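You operate a simulated robot arm through the tools that you are given. There is no shell and no other tool.

Carry out the task below with a simulated robot arm. There is one attempt and no reset: what you move stays moved.

TASK
Stop the lid film, feed it 3 times, then turn the roller switch to hold and the air off.
Fine: one press on STOP.

The check looks at the end state, three seconds after you hand in, the way a careful person would. Anything else that was tipped, shoved, dropped, spilled or broken makes it a failure. A push-on lid holds only when it is set on centred and level and pressed home; a screw cap is set on level and turned clockwise until tight.

THE ROBOT
A 6-joint arm with a two-finger parallel gripper, fixed in place. Base frame: the origin is at the foot of the arm, x ahead of it, y to its left, z up. Units: m, degrees, N and s.
With the tool pointing down near the work surface it reaches from about 0.14 to 0.48 m from the base axis. Its first joint turns from -72.0 to 72.0 degrees. Payload 0.65 kg.
The TCP is the grasp point between the finger pads, 0.025 m short of the fingertips. In the tool frame z runs along the fingers and y along their closing line. Largest opening 0.076 m; finger width 0.018, thickness 0.01; the body of the gripper, 0.036 by 0.078 m, starts 0.045 m behind the TCP.
Orientation is told as [roll, pitch, yaw] about the base's x, y, z axes, in that order, counted from this pose: with the fingers straight down and closing along the base's y, the tool's x points along the base's -x, its y along +y and its z along -z.

THE INTERFACE
- The arm moves only by the tool nudge_tool. Its argument "deltas" is a list that holds one entry, the list of rows, each a list of 6 numbers: the shift along the base's x, y, z in m, then the turn, a rotation vector about the base's x, y, z in degrees. In form: [[[x, y, z, wx, wy, wz], ...]]. A call has 1 to 20 rows; each row shifts and turns the commanded pose from where the row before left it. "gripper" is the closure in counts, from 0 (fully open) to 255 (shut), set as the call begins (left out, the last holds). A row lasts 0.2 s, in which the tool goes at most 0.05 m and 8.6 degrees; a call with a longer step from one row to the next is refused whole, and so is a gripper value outside its range. Where a pose cannot be reached the arm comes as near as it can. A force on the tool above 40 N (or 10 N above the force at the start of the call, whichever is more), or a blocked arm, ends the call early, and 0.2 s more pass. The fingers move at their own pace (about 0.108 m/s each) and stop on an object; they squeeze with about 29 N. The grip force told is the motor's: it shows also when the fingers shut on nothing. Time passes only in rows, and 0.2 s behind the last, so rows that do not move let the fingers close. It gives the time, the measured TCP pose, the force on the tool (base axes), the opening and the grip force at its end, in the units of the frame above (readings bear some noise), with the torque about the TCP (base axes, N m) and any sound that the robot's microphone picked up.
- Cameras (640 x 400 px; columns grow to the right, rows downward): "scene" is fixed at [0.0208, 0.2568, 0.4018]; the picture's right is [-0.97, -0.23, 0.00], its down [-0.13, 0.58, -0.81] and it looks along [0.18, -0.78, -0.59] (base axes); focal length 214 px, centre (320, 200). "wrist" rides on the gripper at [0.058, 0.011, -0.081] in the tool frame; the picture's right is [-0.18, 0.98, 0.00], its down [-0.75, -0.14, -0.64] and it looks along [-0.63, -0.12, 0.77] (tool axes); focal length 243 px, centre (320, 200). There is no depth. A picture from a camera that has moved, and an enlarged one, comes with that camera's place and axes in the base frame and with its lens.
- snapshot(camera): a new picture of that camera. It takes no simulated time.
- inspect(camera, box): a new picture of the part [left, top, right, bottom] of that camera's present view, enlarged. It takes no simulated time.
- job_done(): hands the job in; it is judged then, once.

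Nothing tells you positions but the pictures and the camera data. Unless the task says otherwise, let go and move clear before handing in.

The tools are called after ">>>" by a JSON object that holds its "fn" and its "kwargs". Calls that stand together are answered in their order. nudge_tool: Moves the arm, as the interface text tells. Its arguments: {"type":"object","properties":{"deltas":{"type":"array","items":{"type":"array","items":{"type":"array","items":{"type":"number"}}}},"gripper":{"type":"number"}},"required":["deltas"]} The other tools are called the same way: snapshot (camera) takes a picture; inspect (camera, box) takes an enlarged picture of a part of a camera's view; job_done () hands the job in.

At the start:

```text
clock: 0.0
eef_pos: [0.2454, 0.1332, 0.302]
tcp_rot: [0.0, -0.1, -0.1]
contact_force: [-0.3, 0.2, 0.1]
ft_torque: [0.01, 0.0, 0.0]
width: 0.0761
grip_force: 0.1
```

scene: 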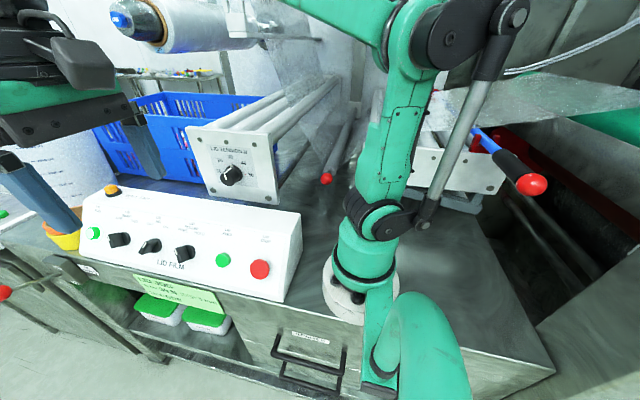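
wrist: 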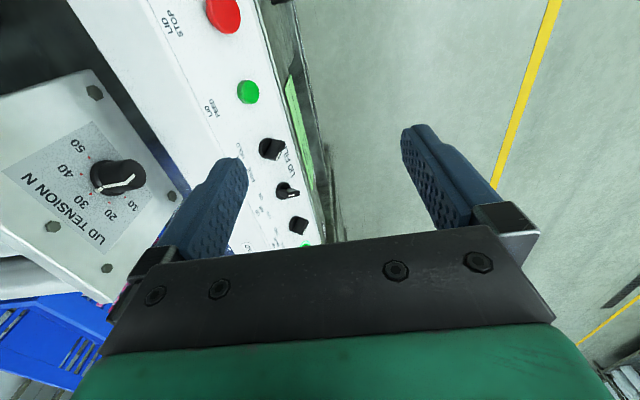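

I see a white control box with a red STOP button, a green FEED button, three black selector knobs and another green button with an amber lamp, plus a tension dial behind it. First I take enlarged views to read the labels.

>>> {"fn": "inspect", "kwargs": {"camera": "scene", "box": [70, 170, 310, 320]}}

>>> {"fn": "inspect", "kwargs": {"camera": "wrist", "box": [120, 0, 360, 150]}}

>>> {"fn": "inspect", "kwargs": {"camera": "wrist", "box": [200, 120, 360, 250]}}

>>> {"fn": "inspect", "kwargs": {"camera": "scene", "box": [80, 180, 200, 255]}}

>>> {"fn": "inspect", "kwargs": {"camera": "scene", "box": [180, 110, 300, 210]}}

```text
2.67 times, centred on (190, 245) of scene
camera zoom: at [0.0208, 0.2568, 0.4018], right [-0.97, -0.23, 0.0], down [-0.13, 0.58, -0.81], along [0.18, -0.78, -0.59], focal length 572 px, centre (667, 80)
```

zoom: 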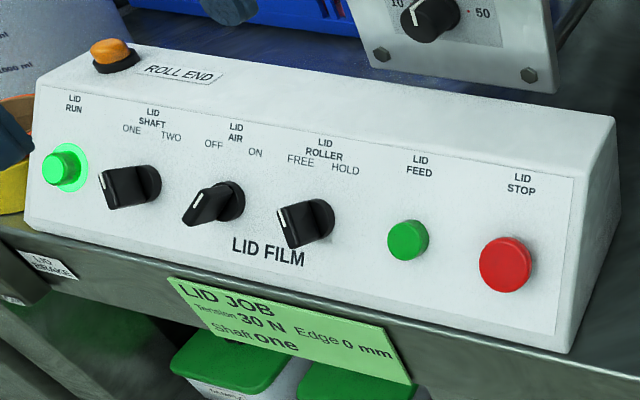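

```text
2.67 times, centred on (240, 75) of wrist
camera zoom: at [0.1872, 0.1436, 0.3819], right [0.19, 0.98, 0.0], down [0.75, -0.14, 0.64], along [0.63, -0.12, -0.77], focal length 647 px, centre (533, 533)
```

zoom: 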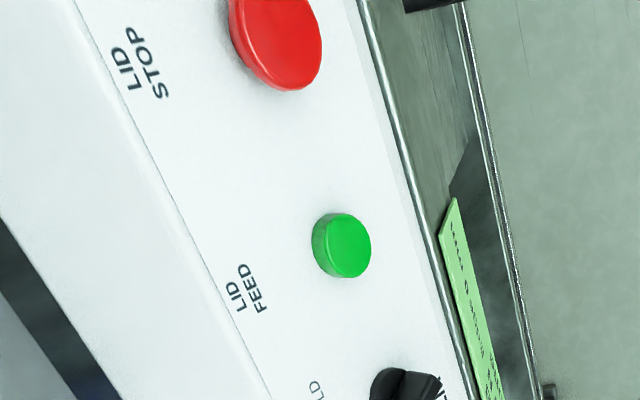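

```text
3.08 times, centred on (280, 185) of wrist
camera zoom: at [0.1872, 0.1436, 0.3819], right [0.19, 0.98, 0.0], down [0.75, -0.14, 0.64], along [0.63, -0.12, -0.77], focal length 746 px, centre (443, 246)
```

zoom: 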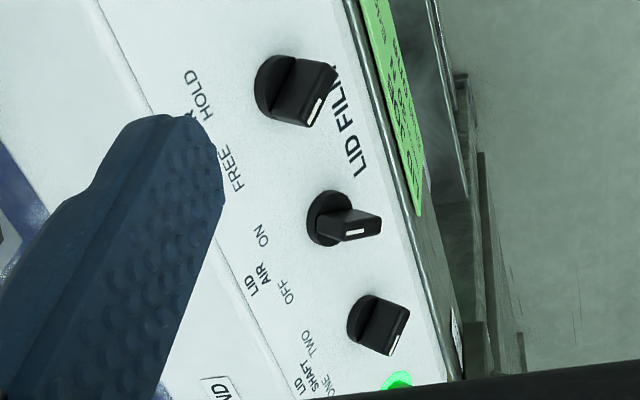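

```text
5.33 times, centred on (140, 218) of scene
camera zoom: at [0.0208, 0.2568, 0.4018], right [-0.97, -0.23, 0.0], down [-0.13, 0.58, -0.81], along [0.18, -0.78, -0.59], focal length 1144 px, centre (1280, 107)
```

zoom: 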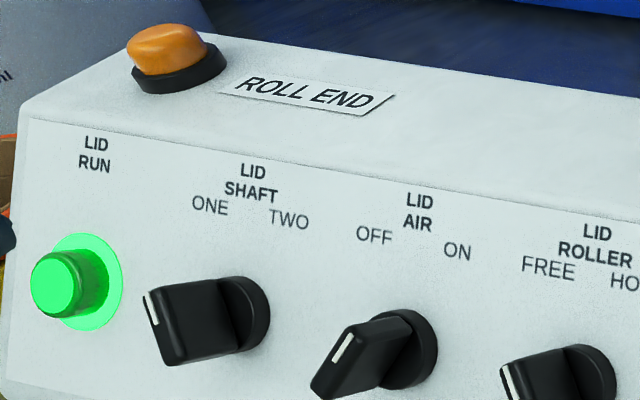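

```text
4.00 times, centred on (240, 160) of scene
camera zoom: at [0.0208, 0.2568, 0.4018], right [-0.97, -0.23, 0.0], down [-0.13, 0.58, -0.81], along [0.18, -0.78, -0.59], focal length 858 px, centre (640, 360)
```

zoom: 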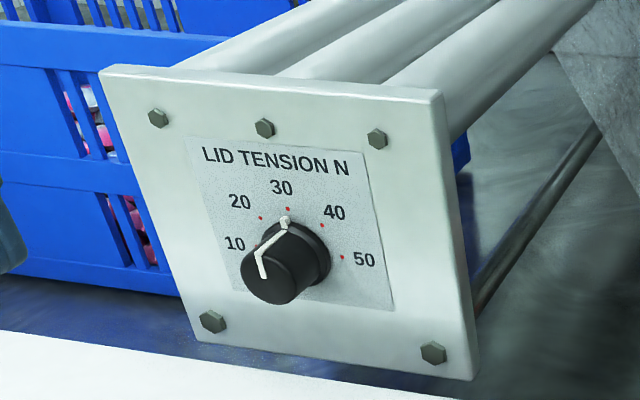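

The layout is now readable: LID RUN (lit), SHAFT, AIR, ROLLER, FEED and STOP from left to right in the scene view, all on a sloped face looking towards +y. I back off and tilt the tool towards the panel to get better views for measuring it.

>>> {"fn": "nudge_tool", "kwargs": {"deltas": [[[-0.005, 0.014, -0.004, -8, 0, 0], [-0.005, 0.014, -0.004, -8, 0, 0], [-0.005, 0.014, -0.004, -8, 0, 0], [-0.005, 0.014, -0.004, -8, 0, 0], [-0.005, 0.014, -0.004, -8, 0, 0]]], "gripper": 255}}

>>> {"fn": "snapshot", "kwargs": {"camera": "wrist"}}

>>> {"fn": "snapshot", "kwargs": {"camera": "scene"}}

```text
clock: 1.2
eef_pos: [0.237, 0.1846, 0.2845]
tcp_rot: [-34.9, -0.9, 0.5]
contact_force: [0.0, 0.1, -0.6]
ft_torque: [-0.02, 0.02, -0.01]
width: 0.0001
grip_force: 24.1
out of reach, approached as far as the arm can: row 5
```

```text
taken
camera wrist: at [0.1776, 0.2386, 0.3429], right [0.19, 0.81, -0.56], down [0.74, 0.26, 0.62], along [0.65, -0.53, -0.55], focal length 243 px, centre (320, 200)
```

wrist: 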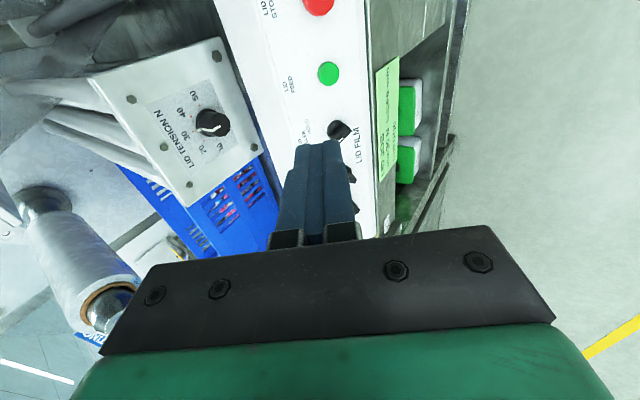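

```text
taken
```

scene: 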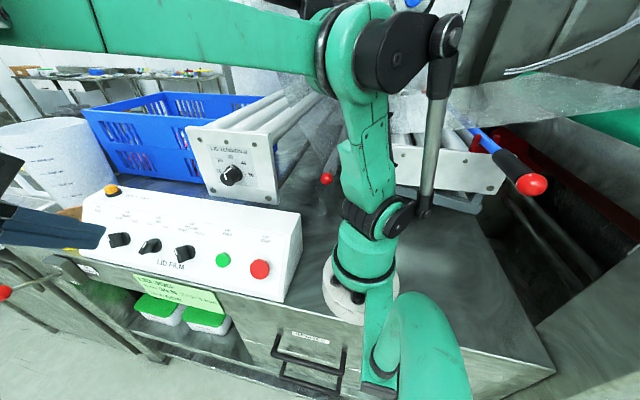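

The tilt reached about -35 degrees before the arm's limit. I shift the wrist camera back along -x so the panel fits the picture and I can triangulate the controls.

>>> {"fn": "nudge_tool", "kwargs": {"deltas": [[[-0.03, 0, 0, 5, 0, 0], [-0.03, 0, 0, 5, 0, 0], [-0.03, 0, 0, 5, 0, 0]]]}}

>>> {"fn": "snapshot", "kwargs": {"camera": "wrist"}}

>>> {"fn": "inspect", "kwargs": {"camera": "wrist", "box": [200, 0, 400, 125]}}

```text
clock: 2.0
eef_pos: [0.1477, 0.1854, 0.2831]
tcp_rot: [-19.7, -0.9, 0.3]
contact_force: [-0.8, 0.2, 0.3]
ft_torque: [0.0, -0.01, 0.02]
width: 0.0002
grip_force: 22.8
```

```text
taken
camera wrist: at [0.0876, 0.222, 0.3551], right [0.19, 0.93, -0.33], down [0.74, 0.09, 0.67], along [0.64, -0.37, -0.67], focal length 243 px, centre (320, 200)
```

wrist: 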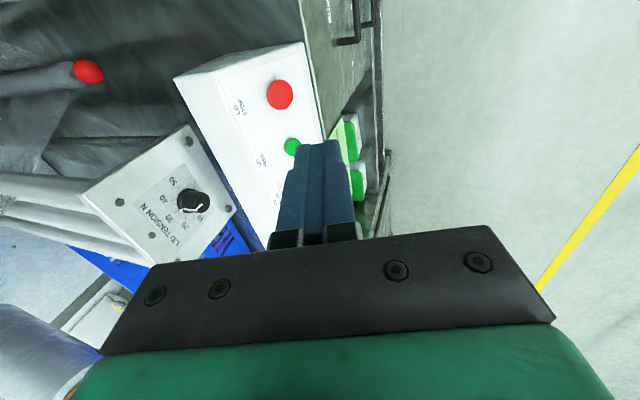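

```text
3.20 times, centred on (300, 62) of wrist
camera zoom: at [0.0876, 0.222, 0.3551], right [0.19, 0.93, -0.33], down [0.74, 0.09, 0.67], along [0.64, -0.37, -0.67], focal length 776 px, centre (384, 640)
```

zoom: 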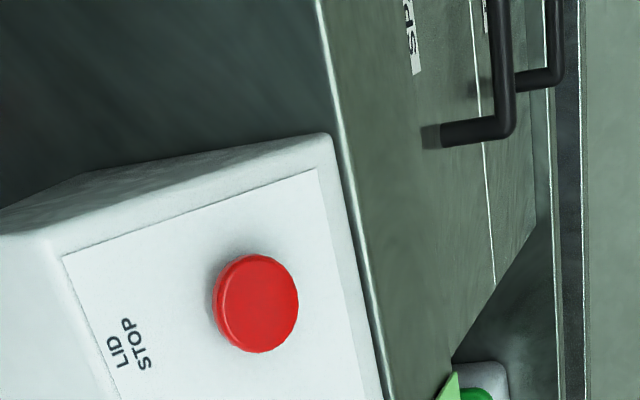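

The closed fingers hide part of the panel. I open them and move over the STOP end with the tool vertical, to see the box's profile and tilt.

>>> {"fn": "nudge_tool", "kwargs": {"deltas": [[[0, -0.03, 0, 6.5, 0, 0], [0, -0.03, 0, 6.5, 0, 0], [0, -0.03, 0, 6.7, 0, 0], [0, -0.03, 0, 0, 0, 0]]], "gripper": 0}}

>>> {"fn": "snapshot", "kwargs": {"camera": "wrist"}}

>>> {"fn": "inspect", "kwargs": {"camera": "wrist", "box": [220, 0, 460, 150]}}

>>> {"fn": "snapshot", "kwargs": {"camera": "scene"}}

```text
clock: 3.0
eef_pos: [0.1472, 0.0639, 0.2845]
tcp_rot: [0.0, -1.0, 0.0]
contact_force: [0.2, -0.2, -0.5]
ft_torque: [-0.01, 0.0, -0.02]
width: 0.0762
grip_force: 0.0
```

```text
taken
camera wrist: at [0.0873, 0.0753, 0.3624], right [0.18, 0.98, 0.0], down [0.74, -0.14, 0.66], along [0.65, -0.12, -0.75], focal length 243 px, centre (320, 200)
```

wrist: 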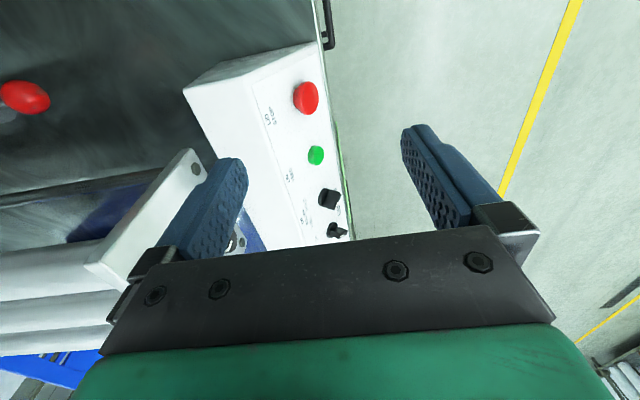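

```text
2.67 times, centred on (340, 75) of wrist
camera zoom: at [0.0873, 0.0753, 0.3624], right [0.18, 0.98, 0.0], down [0.74, -0.14, 0.66], along [0.65, -0.12, -0.75], focal length 647 px, centre (267, 533)
```

zoom: 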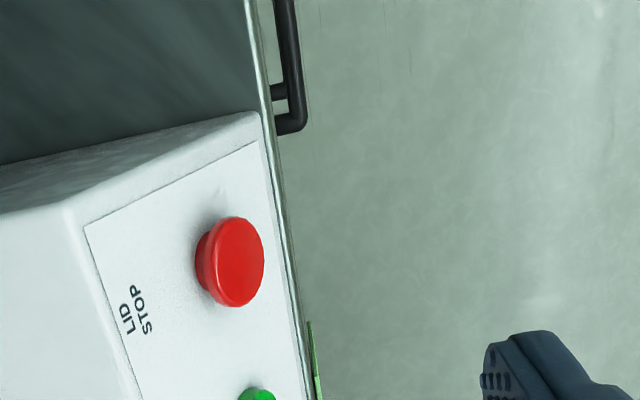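

```text
taken
```

scene: 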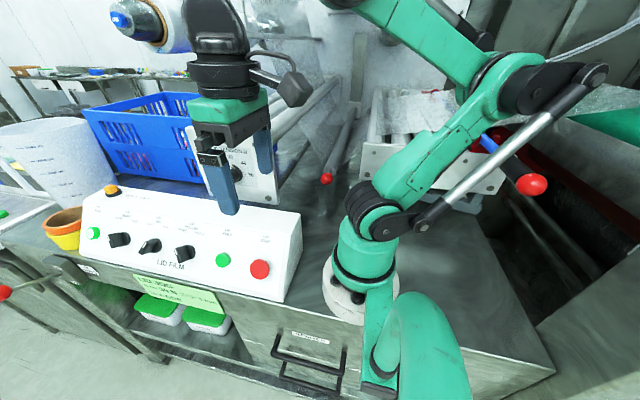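

I now place the panel face at roughly normal (0, 0.83, 0.55), with the STOP cap near (0.182, 0.046, 0.064) and FEED near (0.260, 0.043, 0.067). The knobs should be near x 0.335 and 0.41. I move in front of the panel and test how far the tool can tilt towards its normal.

>>> {"fn": "nudge_tool", "kwargs": {"deltas": [[[0.028, 0.025, -0.02, 0, 0, 0], [0.028, 0.025, -0.02, 0, 0, 0], [0.028, 0.025, -0.02, 0, 0, 0], [0.028, 0.025, -0.02, -8, 0, 0], [0, 0, 0, -8, 0, 0], [0, 0, 0, -8, 0, 0], [0, 0, 0, -8, 0, 0], [0, 0, 0, -8, 0, 0], [0, 0, 0, -8, 0, 0], [0, 0, 0, -8, 0, 0]]]}}

>>> {"fn": "snapshot", "kwargs": {"camera": "wrist"}}

>>> {"fn": "snapshot", "kwargs": {"camera": "scene"}}

```text
clock: 5.2
eef_pos: [0.3331, 0.0793, 0.2047]
tcp_rot: [-55.5, -1.1, 1.7]
contact_force: [0.0, -0.4, 0.3]
ft_torque: [-0.02, -0.02, 0.01]
width: 0.076
grip_force: 0.0
out of reach, approached as far as the arm can: row 8, 9, 10
```

```text
taken
camera wrist: at [0.2701, 0.1494, 0.2388], right [0.18, 0.56, -0.81], down [0.73, 0.47, 0.5], along [0.66, -0.68, -0.32], focal length 243 px, centre (320, 200)
```

wrist: 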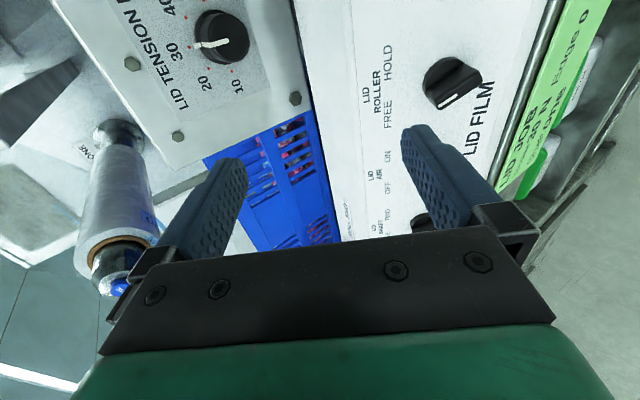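

```text
taken
```

scene: 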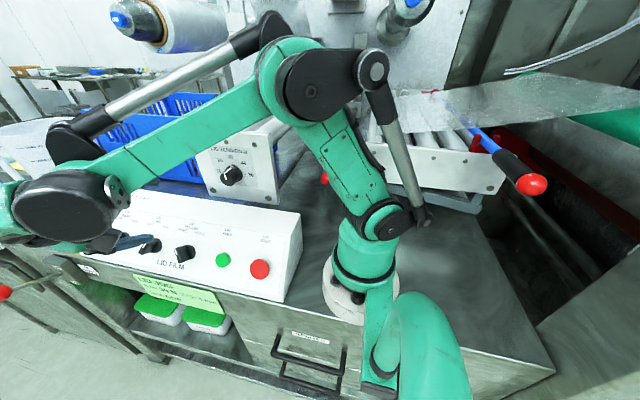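

The arm reached about -55 degrees here, with the TCP at (0.333, 0.079, 0.205). I look closely at the roller and air knobs from this angle.

>>> {"fn": "inspect", "kwargs": {"camera": "wrist", "box": [340, 20, 500, 120]}}

>>> {"fn": "inspect", "kwargs": {"camera": "scene", "box": [100, 200, 300, 325]}}

```text
4.00 times, centred on (420, 70) of wrist
camera zoom: at [0.2701, 0.1494, 0.2388], right [0.18, 0.56, -0.81], down [0.73, 0.47, 0.5], along [0.66, -0.68, -0.32], focal length 970 px, centre (-80, 720)
```

zoom: 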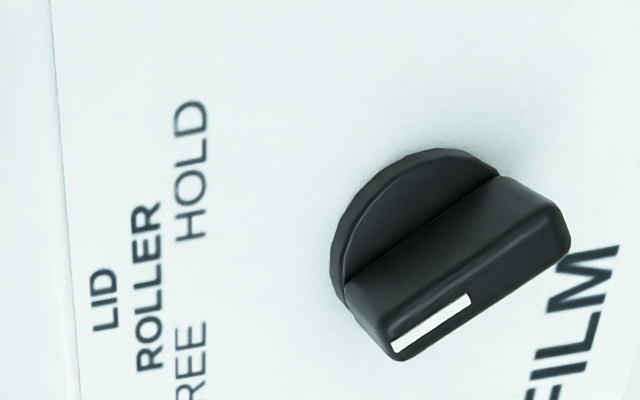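

```text
3.20 times, centred on (200, 262) of scene
camera zoom: at [0.0208, 0.2569, 0.4018], right [-0.97, -0.23, 0.0], down [-0.13, 0.58, -0.81], along [0.18, -0.78, -0.59], focal length 686 px, centre (704, 0)
```

zoom: 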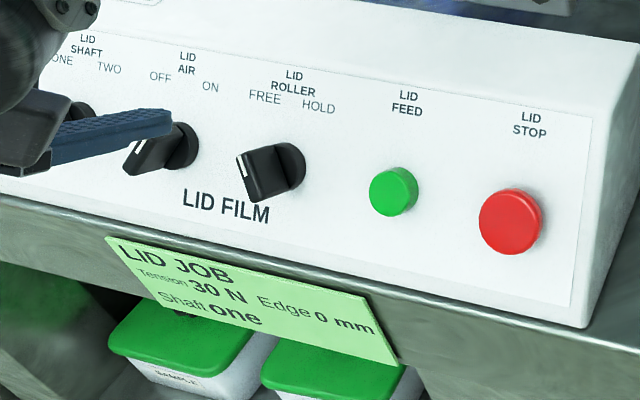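

The roller bar points to FREE (about 30° left of up) and sits near (0.340, 0.037, 0.062), so HOLD should be about 60° clockwise. AIR shows ON and should be near x 0.417. Next I close the fingers and move to a stand-off in front of STOP.

>>> {"fn": "nudge_tool", "kwargs": {"deltas": [[[-0.0252, 0.0085, -0.01, 2.6, 0.2, -0.3], [-0.0252, 0.0085, -0.013, 2.6, 0.2, -0.3], [-0.0252, 0.0085, -0.013, 2.6, 0.2, -0.3], [-0.0252, 0.0085, -0.013, 2.6, 0.2, -0.3], [-0.0252, 0.0085, -0.013, 2.6, 0.2, -0.3], [-0.0252, 0.0085, -0.013, 2.5, 0.1, -0.2]]], "gripper": 255}}

>>> {"fn": "snapshot", "kwargs": {"camera": "scene"}}

>>> {"fn": "snapshot", "kwargs": {"camera": "wrist"}}

```text
clock: 6.6
eef_pos: [0.2198, 0.0784, 0.1287]
tcp_rot: [-40.2, 0.3, -0.7]
contact_force: [-0.1, 0.1, 0.3]
ft_torque: [-0.03, -0.03, 0.0]
width: 0.0001
grip_force: 23.6
out of reach, approached as far as the arm can: row 1, 2, 3, 4, 5, 6
```

```text
taken
```

scene: 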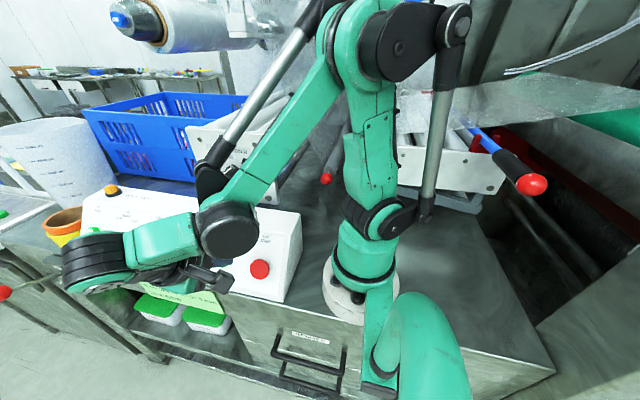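

```text
taken
camera wrist: at [0.1613, 0.1389, 0.1831], right [0.19, 0.75, -0.64], down [0.76, 0.3, 0.58], along [0.62, -0.59, -0.51], focal length 243 px, centre (320, 200)
```

wrist: 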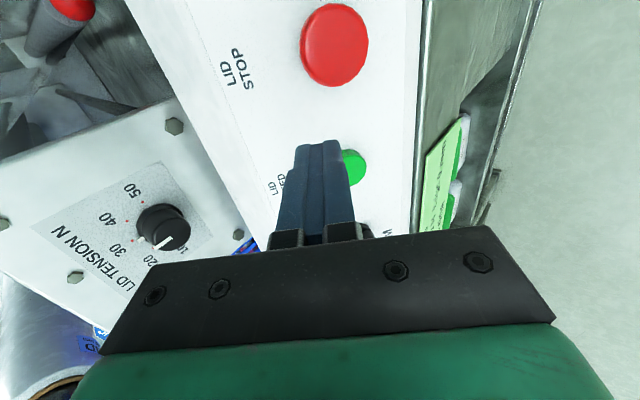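

The tilt is limited this close to the base, so for the two buttons I will use a milder tilt of about -20° and push along the panel normal. I move to a stand-off point in front of STOP.

>>> {"fn": "nudge_tool", "kwargs": {"deltas": [[[0, 0.012, 0.005, 6.7, 0, 0.2], [-0.01, 0.012, 0.0, 6.7, -0.1, 0.3], [-0.014, 0.008, -0.003, 6.8, -0.2, 0.2], [-0.0138, 0.0, -0.0107, 0, 0, 0]]]}}

>>> {"fn": "snapshot", "kwargs": {"camera": "scene"}}

>>> {"fn": "snapshot", "kwargs": {"camera": "wrist"}}

```text
clock: 7.6
eef_pos: [0.181, 0.1098, 0.1197]
tcp_rot: [-20.4, 0.4, 0.0]
contact_force: [0.0, 0.2, -0.7]
ft_torque: [0.02, 0.03, 0.02]
width: 0.0002
grip_force: 23.3
```

```text
taken
```

scene: 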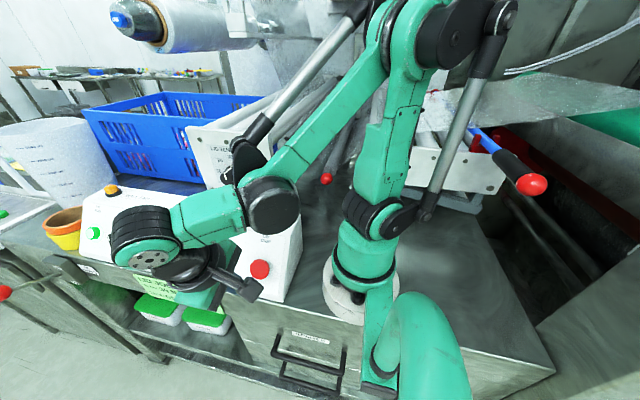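

```text
taken
camera wrist: at [0.1228, 0.1479, 0.1915], right [0.18, 0.92, -0.34], down [0.76, 0.09, 0.65], along [0.63, -0.38, -0.68], focal length 243 px, centre (320, 200)
```

wrist: 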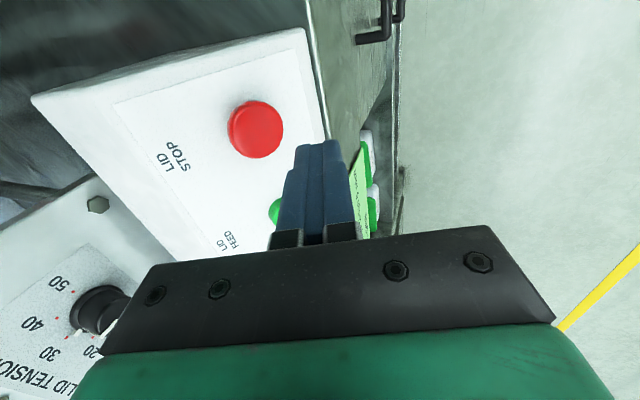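

STOP checks out again at about (0.181, 0.045, 0.066). I approach along the panel normal to roughly 1 cm from the cap and look.

>>> {"fn": "nudge_tool", "kwargs": {"deltas": [[[0.0002, -0.012, -0.0091, 0, 0, 0], [0.0002, -0.012, -0.0091, 0, 0, 0], [0.0001, -0.0118, -0.009, 0, 0, 0]]]}}

>>> {"fn": "snapshot", "kwargs": {"camera": "wrist"}}

>>> {"fn": "inspect", "kwargs": {"camera": "scene", "box": [160, 210, 320, 310]}}

```text
clock: 8.4
eef_pos: [0.1818, 0.0741, 0.0933]
tcp_rot: [-20.4, 0.4, 0.0]
contact_force: [-0.4, -0.3, -0.2]
ft_torque: [-0.02, 0.0, 0.0]
width: 0.0
grip_force: 23.4
```

```text
taken
camera wrist: at [0.124, 0.1119, 0.1648], right [0.18, 0.92, -0.34], down [0.76, 0.09, 0.65], along [0.63, -0.38, -0.68], focal length 243 px, centre (320, 200)
```

wrist: 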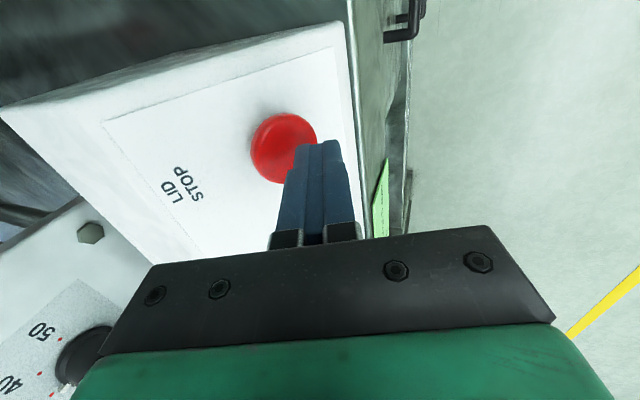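

```text
4.00 times, centred on (240, 260) of scene
camera zoom: at [0.0208, 0.2569, 0.4018], right [-0.97, -0.23, 0.0], down [-0.13, 0.58, -0.81], along [0.18, -0.78, -0.59], focal length 858 px, centre (640, -40)
```

zoom: 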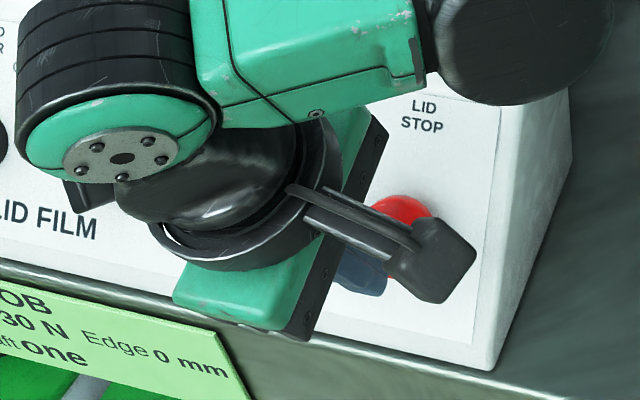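

The tip is about 1.4 cm from the cap and lined up with its middle. I move on in small steps until I feel contact.

>>> {"fn": "nudge_tool", "kwargs": {"deltas": [[[0, -0.0025, -0.00166, 0, 0, 0], [0, -0.0025, -0.00166, 0, 0, 0], [0, -0.0025, -0.00166, 0, 0, 0], [0, -0.0017, -0.0011, 0, 0, 0]]]}}

>>> {"fn": "inspect", "kwargs": {"camera": "wrist", "box": [220, 80, 400, 200]}}

```text
clock: 9.4
eef_pos: [0.1812, 0.0653, 0.0871]
tcp_rot: [-20.4, 0.4, 0.1]
contact_force: [0.2, 0.4, -0.1]
ft_torque: [0.0, 0.03, -0.03]
width: 0.0001
grip_force: 23.2
```

```text
3.33 times, centred on (310, 140) of wrist
camera zoom: at [0.1237, 0.1023, 0.1585], right [0.18, 0.92, -0.34], down [0.76, 0.09, 0.65], along [0.63, -0.38, -0.68], focal length 809 px, centre (353, 400)
```

zoom: 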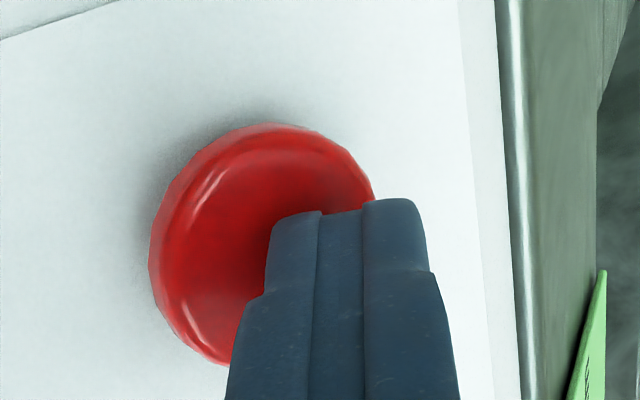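

The tip is nearly touching the cap. I go on in 2 mm steps and watch force and sound.

>>> {"fn": "nudge_tool", "kwargs": {"deltas": [[[0, -0.00167, -0.0011, 0, 0, 0], [0, -0.00167, -0.0011, 0, 0, 0], [0, -0.00167, -0.0011, 0, 0, 0]]]}}

```text
clock: 10.2
eef_pos: [0.1823, 0.0611, 0.0841]
tcp_rot: [-20.1, 0.4, 0.0]
contact_force: [-0.6, 16.7, 11.0]
ft_torque: [0.14, 0.01, 0.01]
width: 0.0
grip_force: 23.6
heard: click
```

I heard a click with about 20 N along the normal. I back off along the normal and check the RUN lamp.

>>> {"fn": "nudge_tool", "kwargs": {"deltas": [[[0, 0.0083, 0.0055, 0, 0, 0], [0, 0.0125, 0.0083, 0, 0, 0], [0, 0.0125, 0.0083, 0, 0, 0]]]}}

>>> {"fn": "inspect", "kwargs": {"camera": "scene", "box": [60, 170, 220, 270]}}

>>> {"fn": "snapshot", "kwargs": {"camera": "wrist"}}

```text
clock: 11.0
eef_pos: [0.1806, 0.0921, 0.1071]
tcp_rot: [-20.4, 0.4, -0.1]
contact_force: [-0.2, -0.5, 0.3]
ft_torque: [-0.01, 0.01, 0.02]
width: 0.0
grip_force: 23.9
```

```text
4.00 times, centred on (140, 220) of scene
camera zoom: at [0.0208, 0.2568, 0.4018], right [-0.97, -0.23, 0.0], down [-0.13, 0.58, -0.81], along [0.18, -0.78, -0.59], focal length 858 px, centre (1040, 120)
```

zoom: 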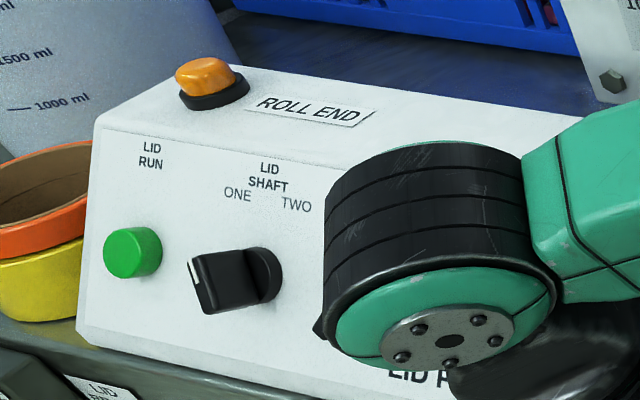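

```text
taken
camera wrist: at [0.1233, 0.1302, 0.1776], right [0.18, 0.92, -0.34], down [0.76, 0.09, 0.65], along [0.63, -0.38, -0.68], focal length 243 px, centre (320, 200)
```

wrist: 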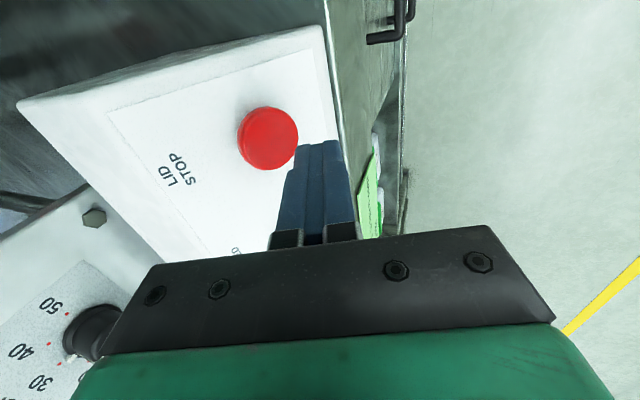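

The RUN lamp is out, so STOP has registered. I slide +x at this stand-off towards FEED and look again to fix its position.

>>> {"fn": "nudge_tool", "kwargs": {"deltas": [[[0.02, 0.005, 0.0033, 0, 0, 0], [0.02, 0.005, 0.0033, 0, 0, 0], [0.02, 0, 0, 0, 0, 0], [0.018, 0, 0, 0, 0, 0]]]}}

>>> {"fn": "snapshot", "kwargs": {"camera": "wrist"}}

>>> {"fn": "snapshot", "kwargs": {"camera": "scene"}}

```text
clock: 12.0
eef_pos: [0.2594, 0.1028, 0.1127]
tcp_rot: [-20.4, 0.5, -0.1]
contact_force: [-0.3, 0.4, 0.1]
ft_torque: [-0.01, 0.0, 0.0]
width: 0.0
grip_force: 23.9
```

```text
taken
camera wrist: at [0.2016, 0.1409, 0.1839], right [0.18, 0.92, -0.34], down [0.76, 0.09, 0.65], along [0.63, -0.38, -0.68], focal length 243 px, centre (320, 200)
```

wrist: 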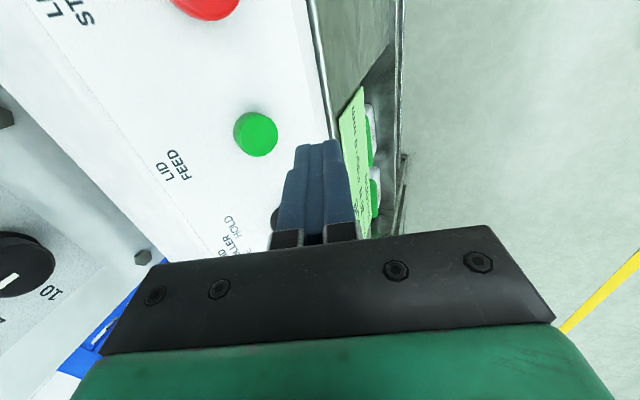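

```text
taken
```

scene: 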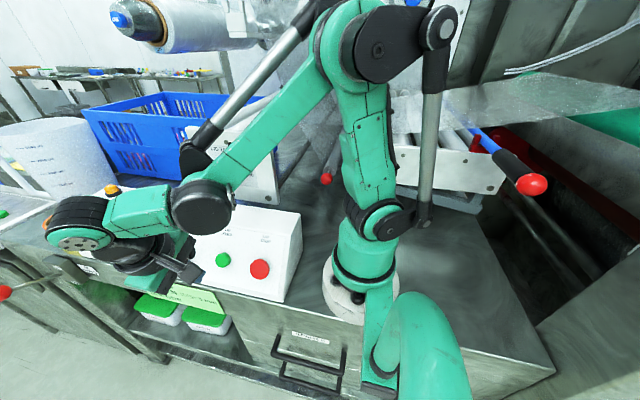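

FEED comes out at about (0.259, 0.044, 0.066), right in line with the current approach. I approach along the normal to about 1 cm off.

>>> {"fn": "nudge_tool", "kwargs": {"deltas": [[[0, -0.0108, -0.0072, 0, 0, 0], [0, -0.0108, -0.0072, 0, 0, 0], [0, -0.0108, -0.0072, 0, 0, 0]]]}}

>>> {"fn": "inspect", "kwargs": {"camera": "wrist", "box": [220, 80, 400, 200]}}

```text
clock: 12.8
eef_pos: [0.2594, 0.0702, 0.0913]
tcp_rot: [-20.4, 0.3, 0.0]
contact_force: [-0.1, -0.1, 1.1]
ft_torque: [0.01, 0.0, -0.01]
width: 0.0
grip_force: 23.8
```

```text
3.33 times, centred on (310, 140) of wrist
camera zoom: at [0.2011, 0.1081, 0.1623], right [0.18, 0.92, -0.34], down [0.76, 0.09, 0.65], along [0.63, -0.38, -0.68], focal length 809 px, centre (353, 400)
```

zoom: 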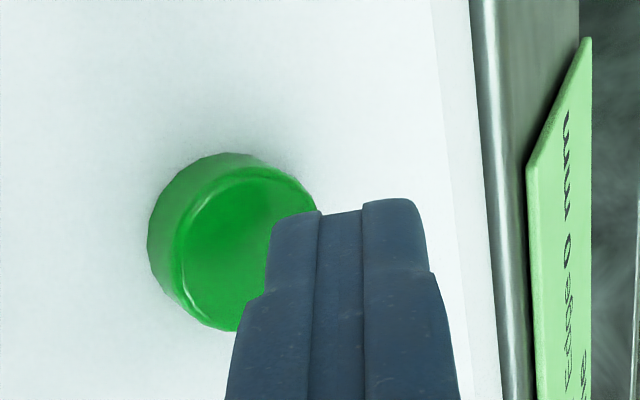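

Alignment looks good; about 1 cm remains. I continue in small steps until it clicks.

>>> {"fn": "nudge_tool", "kwargs": {"deltas": [[[0, -0.00167, -0.0011, 0, 0, 0], [0, -0.00167, -0.0011, 0, 0, 0], [0, -0.00167, -0.0011, 0, 0, 0], [0, -0.00167, -0.0011, 0, 0, 0]]]}}

```text
clock: 13.8
eef_pos: [0.2596, 0.0619, 0.0863]
tcp_rot: [-20.3, 0.4, -0.1]
contact_force: [0.0, -0.8, -0.2]
ft_torque: [0.03, 0.05, -0.02]
width: 0.0
grip_force: 23.4
```

>>> {"fn": "nudge_tool", "kwargs": {"deltas": [[[0, -0.00167, -0.0011, 0, 0, 0], [0, -0.00125, -0.0008, 0, 0, 0]]]}}

>>> {"fn": "inspect", "kwargs": {"camera": "wrist", "box": [220, 80, 400, 200]}}

```text
clock: 14.4
eef_pos: [0.2596, 0.0607, 0.0858]
tcp_rot: [-20.4, 0.4, -0.1]
contact_force: [0.5, 1.0, 0.4]
ft_torque: [0.02, 0.0, -0.01]
width: 0.0002
grip_force: 23.6
```

```text
3.33 times, centred on (310, 140) of wrist
camera zoom: at [0.2016, 0.0983, 0.1564], right [0.18, 0.92, -0.34], down [0.76, 0.09, 0.65], along [0.63, -0.38, -0.68], focal length 809 px, centre (353, 400)
```

zoom: 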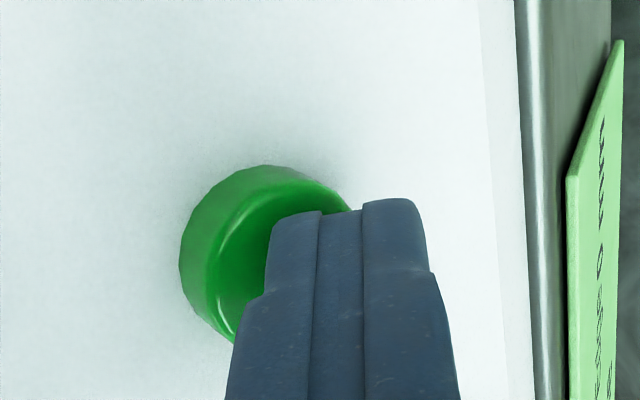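

The force is just starting to show, so contact is beginning. I push on a few millimetres to get the first feed click.

>>> {"fn": "nudge_tool", "kwargs": {"deltas": [[[0, -0.00125, -0.0008, 0, 0, 0], [0, -0.00125, -0.0008, 0, 0, 0]]]}}

```text
clock: 15.0
eef_pos: [0.2592, 0.059, 0.0829]
tcp_rot: [-20.3, 0.3, -0.1]
contact_force: [-0.1, 1.0, 1.3]
ft_torque: [0.0, -0.02, 0.03]
width: 0.0002
grip_force: 22.9
heard: click
```

The first FEED click came. I retreat about 12 mm to release it fully.

>>> {"fn": "nudge_tool", "kwargs": {"deltas": [[[0, 0.005, 0.0033, 0, 0, 0], [0, 0.005, 0.0033, 0, 0, 0], [0, 0, 0, 0, 0, 0]]]}}

>>> {"fn": "snapshot", "kwargs": {"camera": "scene"}}

>>> {"fn": "inspect", "kwargs": {"camera": "wrist", "box": [220, 80, 400, 200]}}

```text
clock: 15.8
eef_pos: [0.2598, 0.0674, 0.0905]
tcp_rot: [-20.2, 0.4, -0.1]
contact_force: [0.3, 0.1, -0.2]
ft_torque: [-0.01, 0.01, 0.0]
width: 0.0
grip_force: 24.1
```

```text
taken
```

scene: 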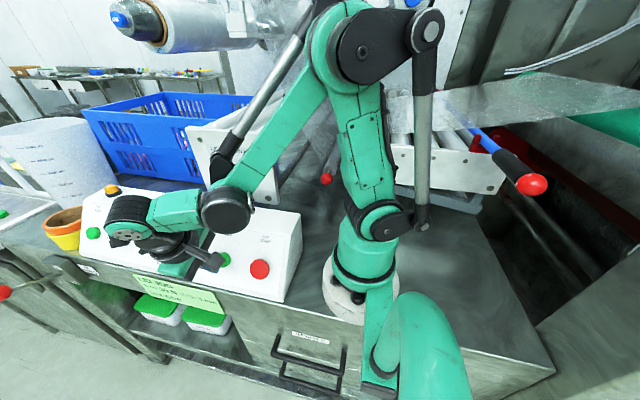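

```text
3.33 times, centred on (310, 140) of wrist
camera zoom: at [0.2017, 0.1061, 0.1611], right [0.18, 0.92, -0.34], down [0.76, 0.09, 0.65], along [0.63, -0.38, -0.68], focal length 809 px, centre (353, 400)
```

zoom: 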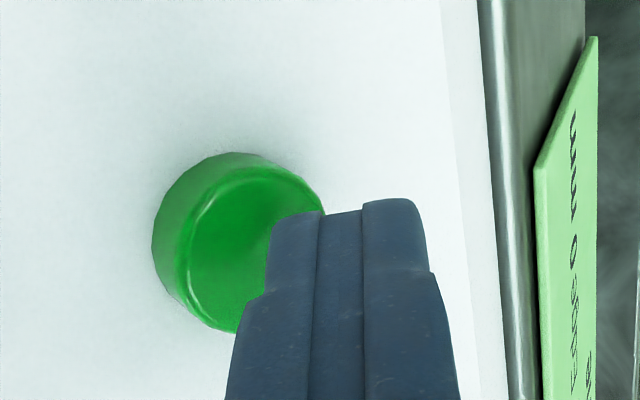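

Released cleanly. Now the second press, with the same travel.

>>> {"fn": "nudge_tool", "kwargs": {"deltas": [[[0, -0.0025, -0.00166, 0, 0, 0], [0, -0.0025, -0.00166, 0, 0, 0], [0, -0.0017, -0.0011, 0, 0, 0], [0, -0.0017, -0.0011, 0, 0, 0], [0, -0.0012, -0.0008, 0, 0, 0]]]}}

```text
clock: 17.0
eef_pos: [0.2599, 0.0602, 0.084]
tcp_rot: [-20.2, 0.3, 0.0]
contact_force: [-1.4, 0.7, -0.2]
ft_torque: [0.02, -0.02, 0.01]
width: 0.0
grip_force: 23.7
```

No click yet; I push another 2 mm.

>>> {"fn": "nudge_tool", "kwargs": {"deltas": [[[0, -0.00085, -0.00055, 0, 0, 0], [0, -0.00085, -0.00055, 0, 0, 0]]]}}

```text
clock: 17.6
eef_pos: [0.2597, 0.0564, 0.0819]
tcp_rot: [-20.3, 0.4, 0.0]
contact_force: [1.0, 1.9, 1.7]
ft_torque: [0.02, 0.0, 0.01]
width: 0.0
grip_force: 23.8
heard: click
```

Second click heard. I release again by about 12 mm.

>>> {"fn": "nudge_tool", "kwargs": {"deltas": [[[0, 0.005, 0.0033, 0, 0, 0], [0, 0.005, 0.0033, 0, 0, 0], [0, 0, 0, 0, 0, 0]]]}}

```text
clock: 18.4
eef_pos: [0.2588, 0.0678, 0.0885]
tcp_rot: [-20.3, 0.4, 0.0]
contact_force: [0.6, 1.0, -0.3]
ft_torque: [0.01, -0.01, 0.0]
width: 0.0
grip_force: 23.1
```

Now the third press, with the same total travel.

>>> {"fn": "nudge_tool", "kwargs": {"deltas": [[[0, -0.0025, -0.00166, 0, 0, 0], [0, -0.0025, -0.00166, 0, 0, 0], [0, -0.0017, -0.0011, 0, 0, 0], [0, -0.0017, -0.0011, 0, 0, 0], [0, -0.0012, -0.0008, 0, 0, 0], [0, -0.00085, -0.00055, 0, 0, 0]]]}}

```text
clock: 19.8
eef_pos: [0.2602, 0.0569, 0.0811]
tcp_rot: [-20.3, 0.3, 0.0]
contact_force: [0.3, 4.1, 1.1]
ft_torque: [0.04, -0.03, 0.04]
width: 0.0
grip_force: 23.1
heard: click
```

Third FEED click heard. I retreat well along the normal, then shift to +x and tilt further for the roller knob.

>>> {"fn": "nudge_tool", "kwargs": {"deltas": [[[0, 0.005, 0.0033, 0, 0, 0], [0, 0.0125, 0.0083, 0, 0, 0], [0, 0.0167, 0.011, 0, 0, 0], [0, 0.0167, 0.011, 0, 0, 0], [0.02, 0, 0, 0, 0, 0], [0.02, 0, 0, 0, 0, 0], [0.02, 0, 0, 0, 0, 0], [0.02, 0, 0, 0, 0, 0]]]}}

>>> {"fn": "nudge_tool", "kwargs": {"deltas": [[[0, 0, 0, -7, 0, 0], [0, 0, 0, -7, 0, 0], [0, 0, 0, -7, 0, 0]]], "gripper": 0}}

>>> {"fn": "snapshot", "kwargs": {"camera": "wrist"}}

>>> {"fn": "snapshot", "kwargs": {"camera": "scene"}}

```text
clock: 21.6
eef_pos: [0.3402, 0.1081, 0.1149]
tcp_rot: [-20.3, 0.4, 0.1]
contact_force: [-0.6, 0.5, 0.0]
ft_torque: [0.01, 0.0, -0.07]
width: 0.0001
grip_force: 23.3
```

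```text
clock: 22.4
eef_pos: [0.3396, 0.1069, 0.1147]
tcp_rot: [-41.4, 0.4, 0.0]
contact_force: [0.3, -0.2, -0.6]
ft_torque: [0.01, 0.0, 0.01]
width: 0.0759
grip_force: 0.1
```

```text
taken
camera wrist: at [0.2817, 0.1689, 0.168], right [0.18, 0.74, -0.65], down [0.76, 0.32, 0.57], along [0.63, -0.6, -0.5], focal length 243 px, centre (320, 200)
```

wrist: 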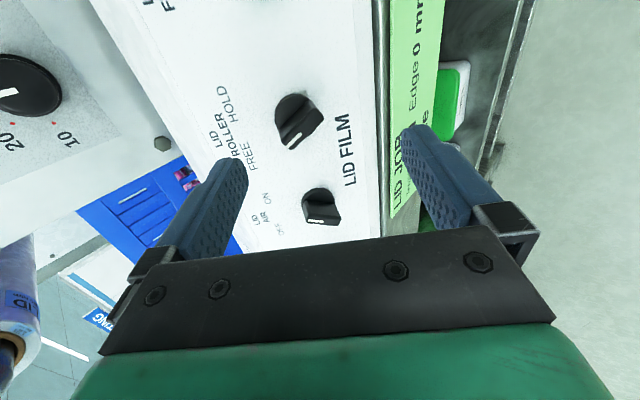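

```text
taken
```

scene: 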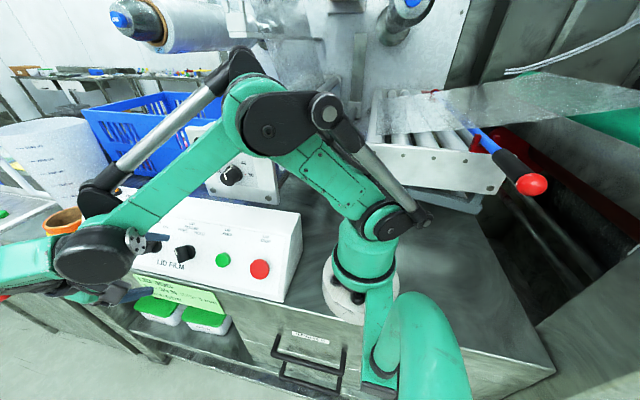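

Both knobs are clearly in view and -41° tilt was reached. I tilt further to about -56° here.

>>> {"fn": "nudge_tool", "kwargs": {"deltas": [[[0, 0, 0, -5, 0, 0], [0, 0, 0, -5, 0, 0], [0, 0, 0, -5, 0, 0]]]}}

>>> {"fn": "snapshot", "kwargs": {"camera": "wrist"}}

>>> {"fn": "inspect", "kwargs": {"camera": "wrist", "box": [240, 60, 440, 240]}}

```text
clock: 23.2
eef_pos: [0.3586, 0.0786, 0.1157]
tcp_rot: [-56.1, 0.0, 0.2]
contact_force: [-0.4, -0.2, -1.1]
ft_torque: [-0.01, -0.01, 0.03]
width: 0.0761
grip_force: 0.0
out of reach, approached as far as the arm can: row 2, 3
```

```text
taken
camera wrist: at [0.2999, 0.1502, 0.1503], right [0.18, 0.55, -0.82], down [0.75, 0.46, 0.48], along [0.63, -0.7, -0.33], focal length 243 px, centre (320, 200)
```

wrist: 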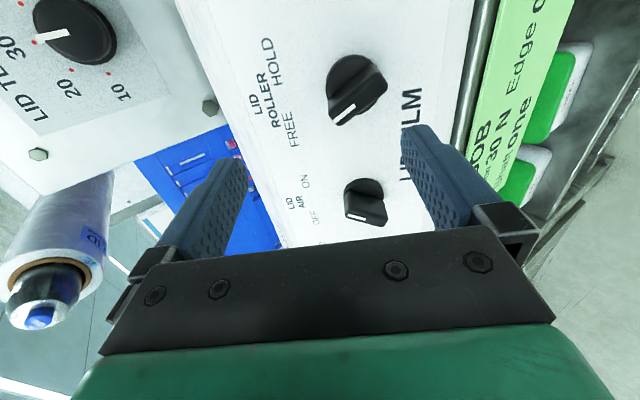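

```text
2.22 times, centred on (340, 150) of wrist
camera zoom: at [0.2999, 0.1502, 0.1503], right [0.18, 0.55, -0.82], down [0.75, 0.46, 0.48], along [0.63, -0.7, -0.33], focal length 539 px, centre (276, 311)
```

zoom: 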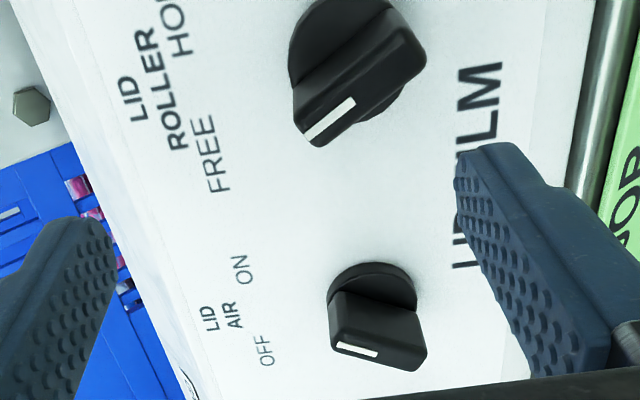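

From here AIR's mark points to ON (upper right) and ROLLER's to FREE. I zoom in on both knobs to measure their centres and bar thickness.

>>> {"fn": "inspect", "kwargs": {"camera": "wrist", "box": [330, 165, 410, 235]}}

>>> {"fn": "inspect", "kwargs": {"camera": "wrist", "box": [310, 45, 410, 135]}}

>>> {"fn": "inspect", "kwargs": {"camera": "scene", "box": [120, 210, 240, 285]}}

```text
5.71 times, centred on (370, 200) of wrist
camera zoom: at [0.2999, 0.1502, 0.1503], right [0.18, 0.55, -0.82], down [0.75, 0.46, 0.48], along [0.63, -0.7, -0.33], focal length 1386 px, centre (34, 200)
```

zoom: 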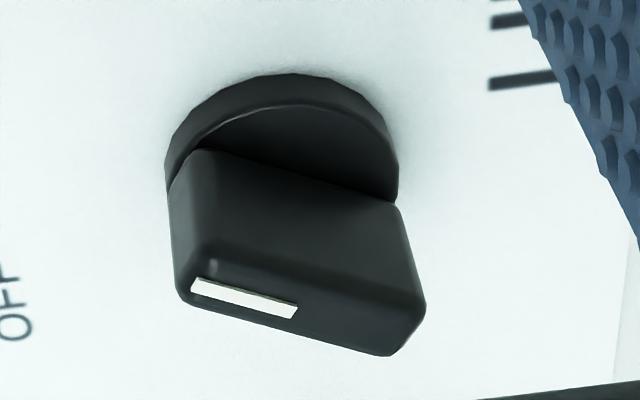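

```text
4.44 times, centred on (360, 90) of wrist
camera zoom: at [0.2999, 0.1502, 0.1503], right [0.18, 0.55, -0.82], down [0.75, 0.46, 0.48], along [0.63, -0.7, -0.33], focal length 1078 px, centre (142, 689)
```

zoom: 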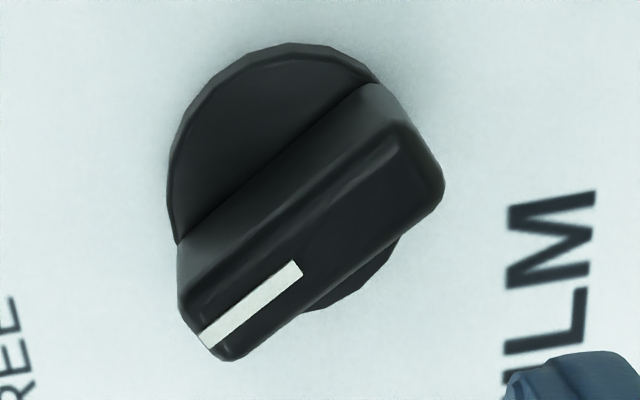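

```text
5.33 times, centred on (180, 248) of scene
camera zoom: at [0.0208, 0.2569, 0.4018], right [-0.97, -0.23, 0.0], down [-0.13, 0.58, -0.81], along [0.18, -0.78, -0.59], focal length 1144 px, centre (1067, -53)
```

zoom: 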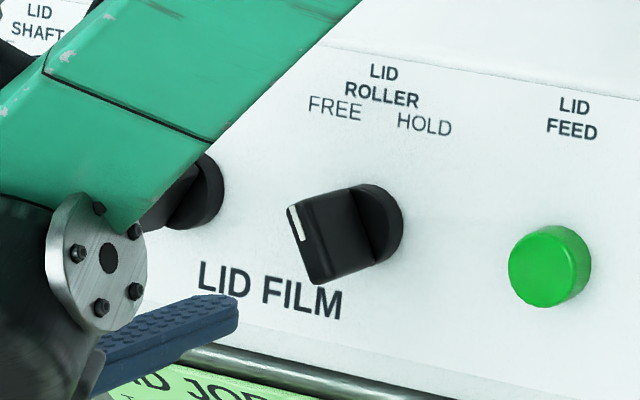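

Measured: ROLLER centre is at x≈0.342 and AIR at x≈0.424, both on the same row as the buttons. Their bars stand about ±30° from vertical on the panel, so each needs about 60° of turn. I ease the tilt to -50° and start turning the tool about its own axis so the fingers can straddle the roller bar.

>>> {"fn": "nudge_tool", "kwargs": {"deltas": [[[0, 0.006, 0.004, 6, 0, 0], [0, 0.004, 0.003, 0, -5.745, -4.82], [0, 0, 0, 0, -5.745, -4.82], [0, 0, 0, 0, -5.745, -4.82]]], "gripper": 90}}

>>> {"fn": "snapshot", "kwargs": {"camera": "scene"}}

>>> {"fn": "snapshot", "kwargs": {"camera": "wrist"}}

```text
clock: 24.2
eef_pos: [0.3582, 0.0885, 0.1223]
tcp_rot: [-47.9, -16.8, -15.2]
contact_force: [-0.1, 0.2, 0.5]
ft_torque: [0.01, -0.02, -0.02]
width: 0.0492
grip_force: 0.1
```

```text
taken
```

scene: 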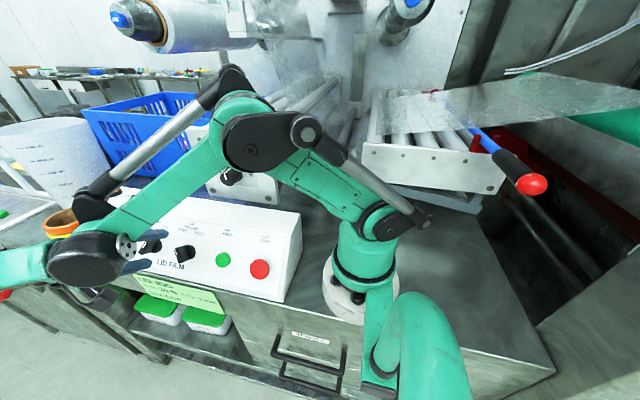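

```text
taken
camera wrist: at [0.3094, 0.1707, 0.1484], right [0.55, 0.53, -0.65], down [0.65, 0.22, 0.73], along [0.53, -0.82, -0.22], focal length 243 px, centre (320, 200)
```

wrist: 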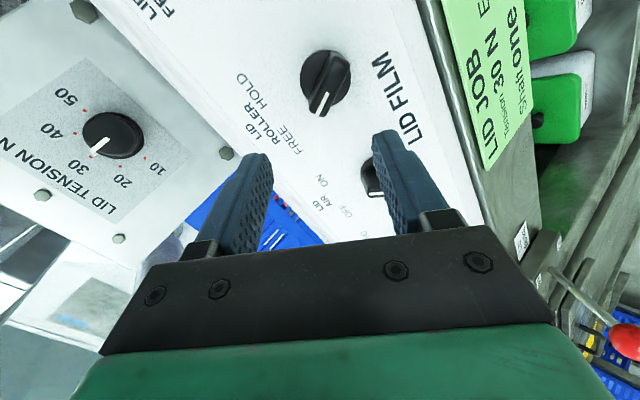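

The turn works well. I continue it to about 60°.

>>> {"fn": "nudge_tool", "kwargs": {"deltas": [[[0, 0, 0, 0, -5.745, -4.82], [0, 0, 0, 0, -5.745, -4.82], [0, 0, 0, 0, -5.745, -4.82], [0, 0, 0, 0, -5.745, -4.82], [0, 0, 0, 0, -5.745, -4.82]]]}}

>>> {"fn": "snapshot", "kwargs": {"camera": "wrist"}}

>>> {"fn": "snapshot", "kwargs": {"camera": "scene"}}

```text
clock: 25.4
eef_pos: [0.3605, 0.0883, 0.122]
tcp_rot: [-31.0, -41.3, -48.4]
contact_force: [0.2, -0.8, -0.1]
ft_torque: [0.03, -0.02, 0.0]
width: 0.0492
grip_force: 0.1
```

```text
taken
camera wrist: at [0.3397, 0.185, 0.1306], right [0.94, 0.21, -0.26], down [0.26, 0.02, 0.97], along [0.21, -0.98, -0.03], focal length 243 px, centre (320, 200)
```

wrist: 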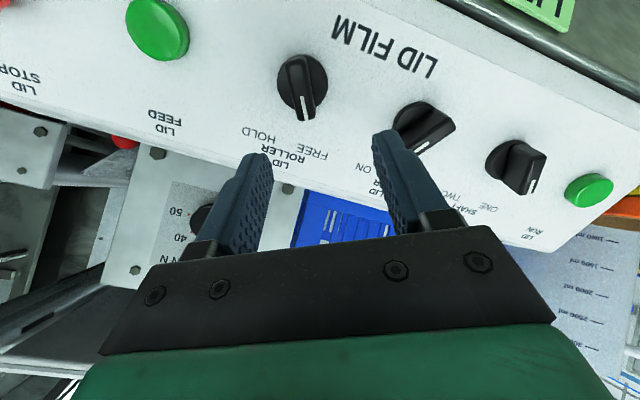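

```text
taken
```

scene: 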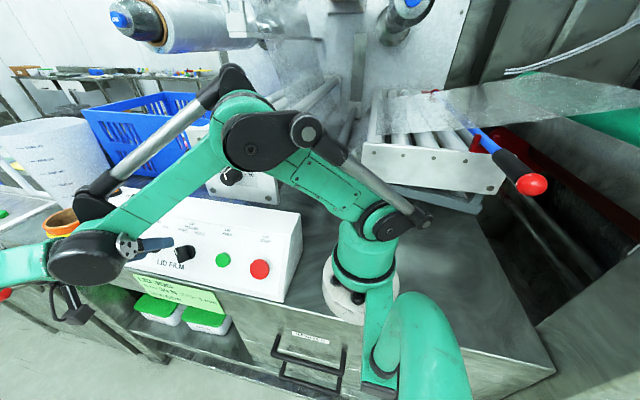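

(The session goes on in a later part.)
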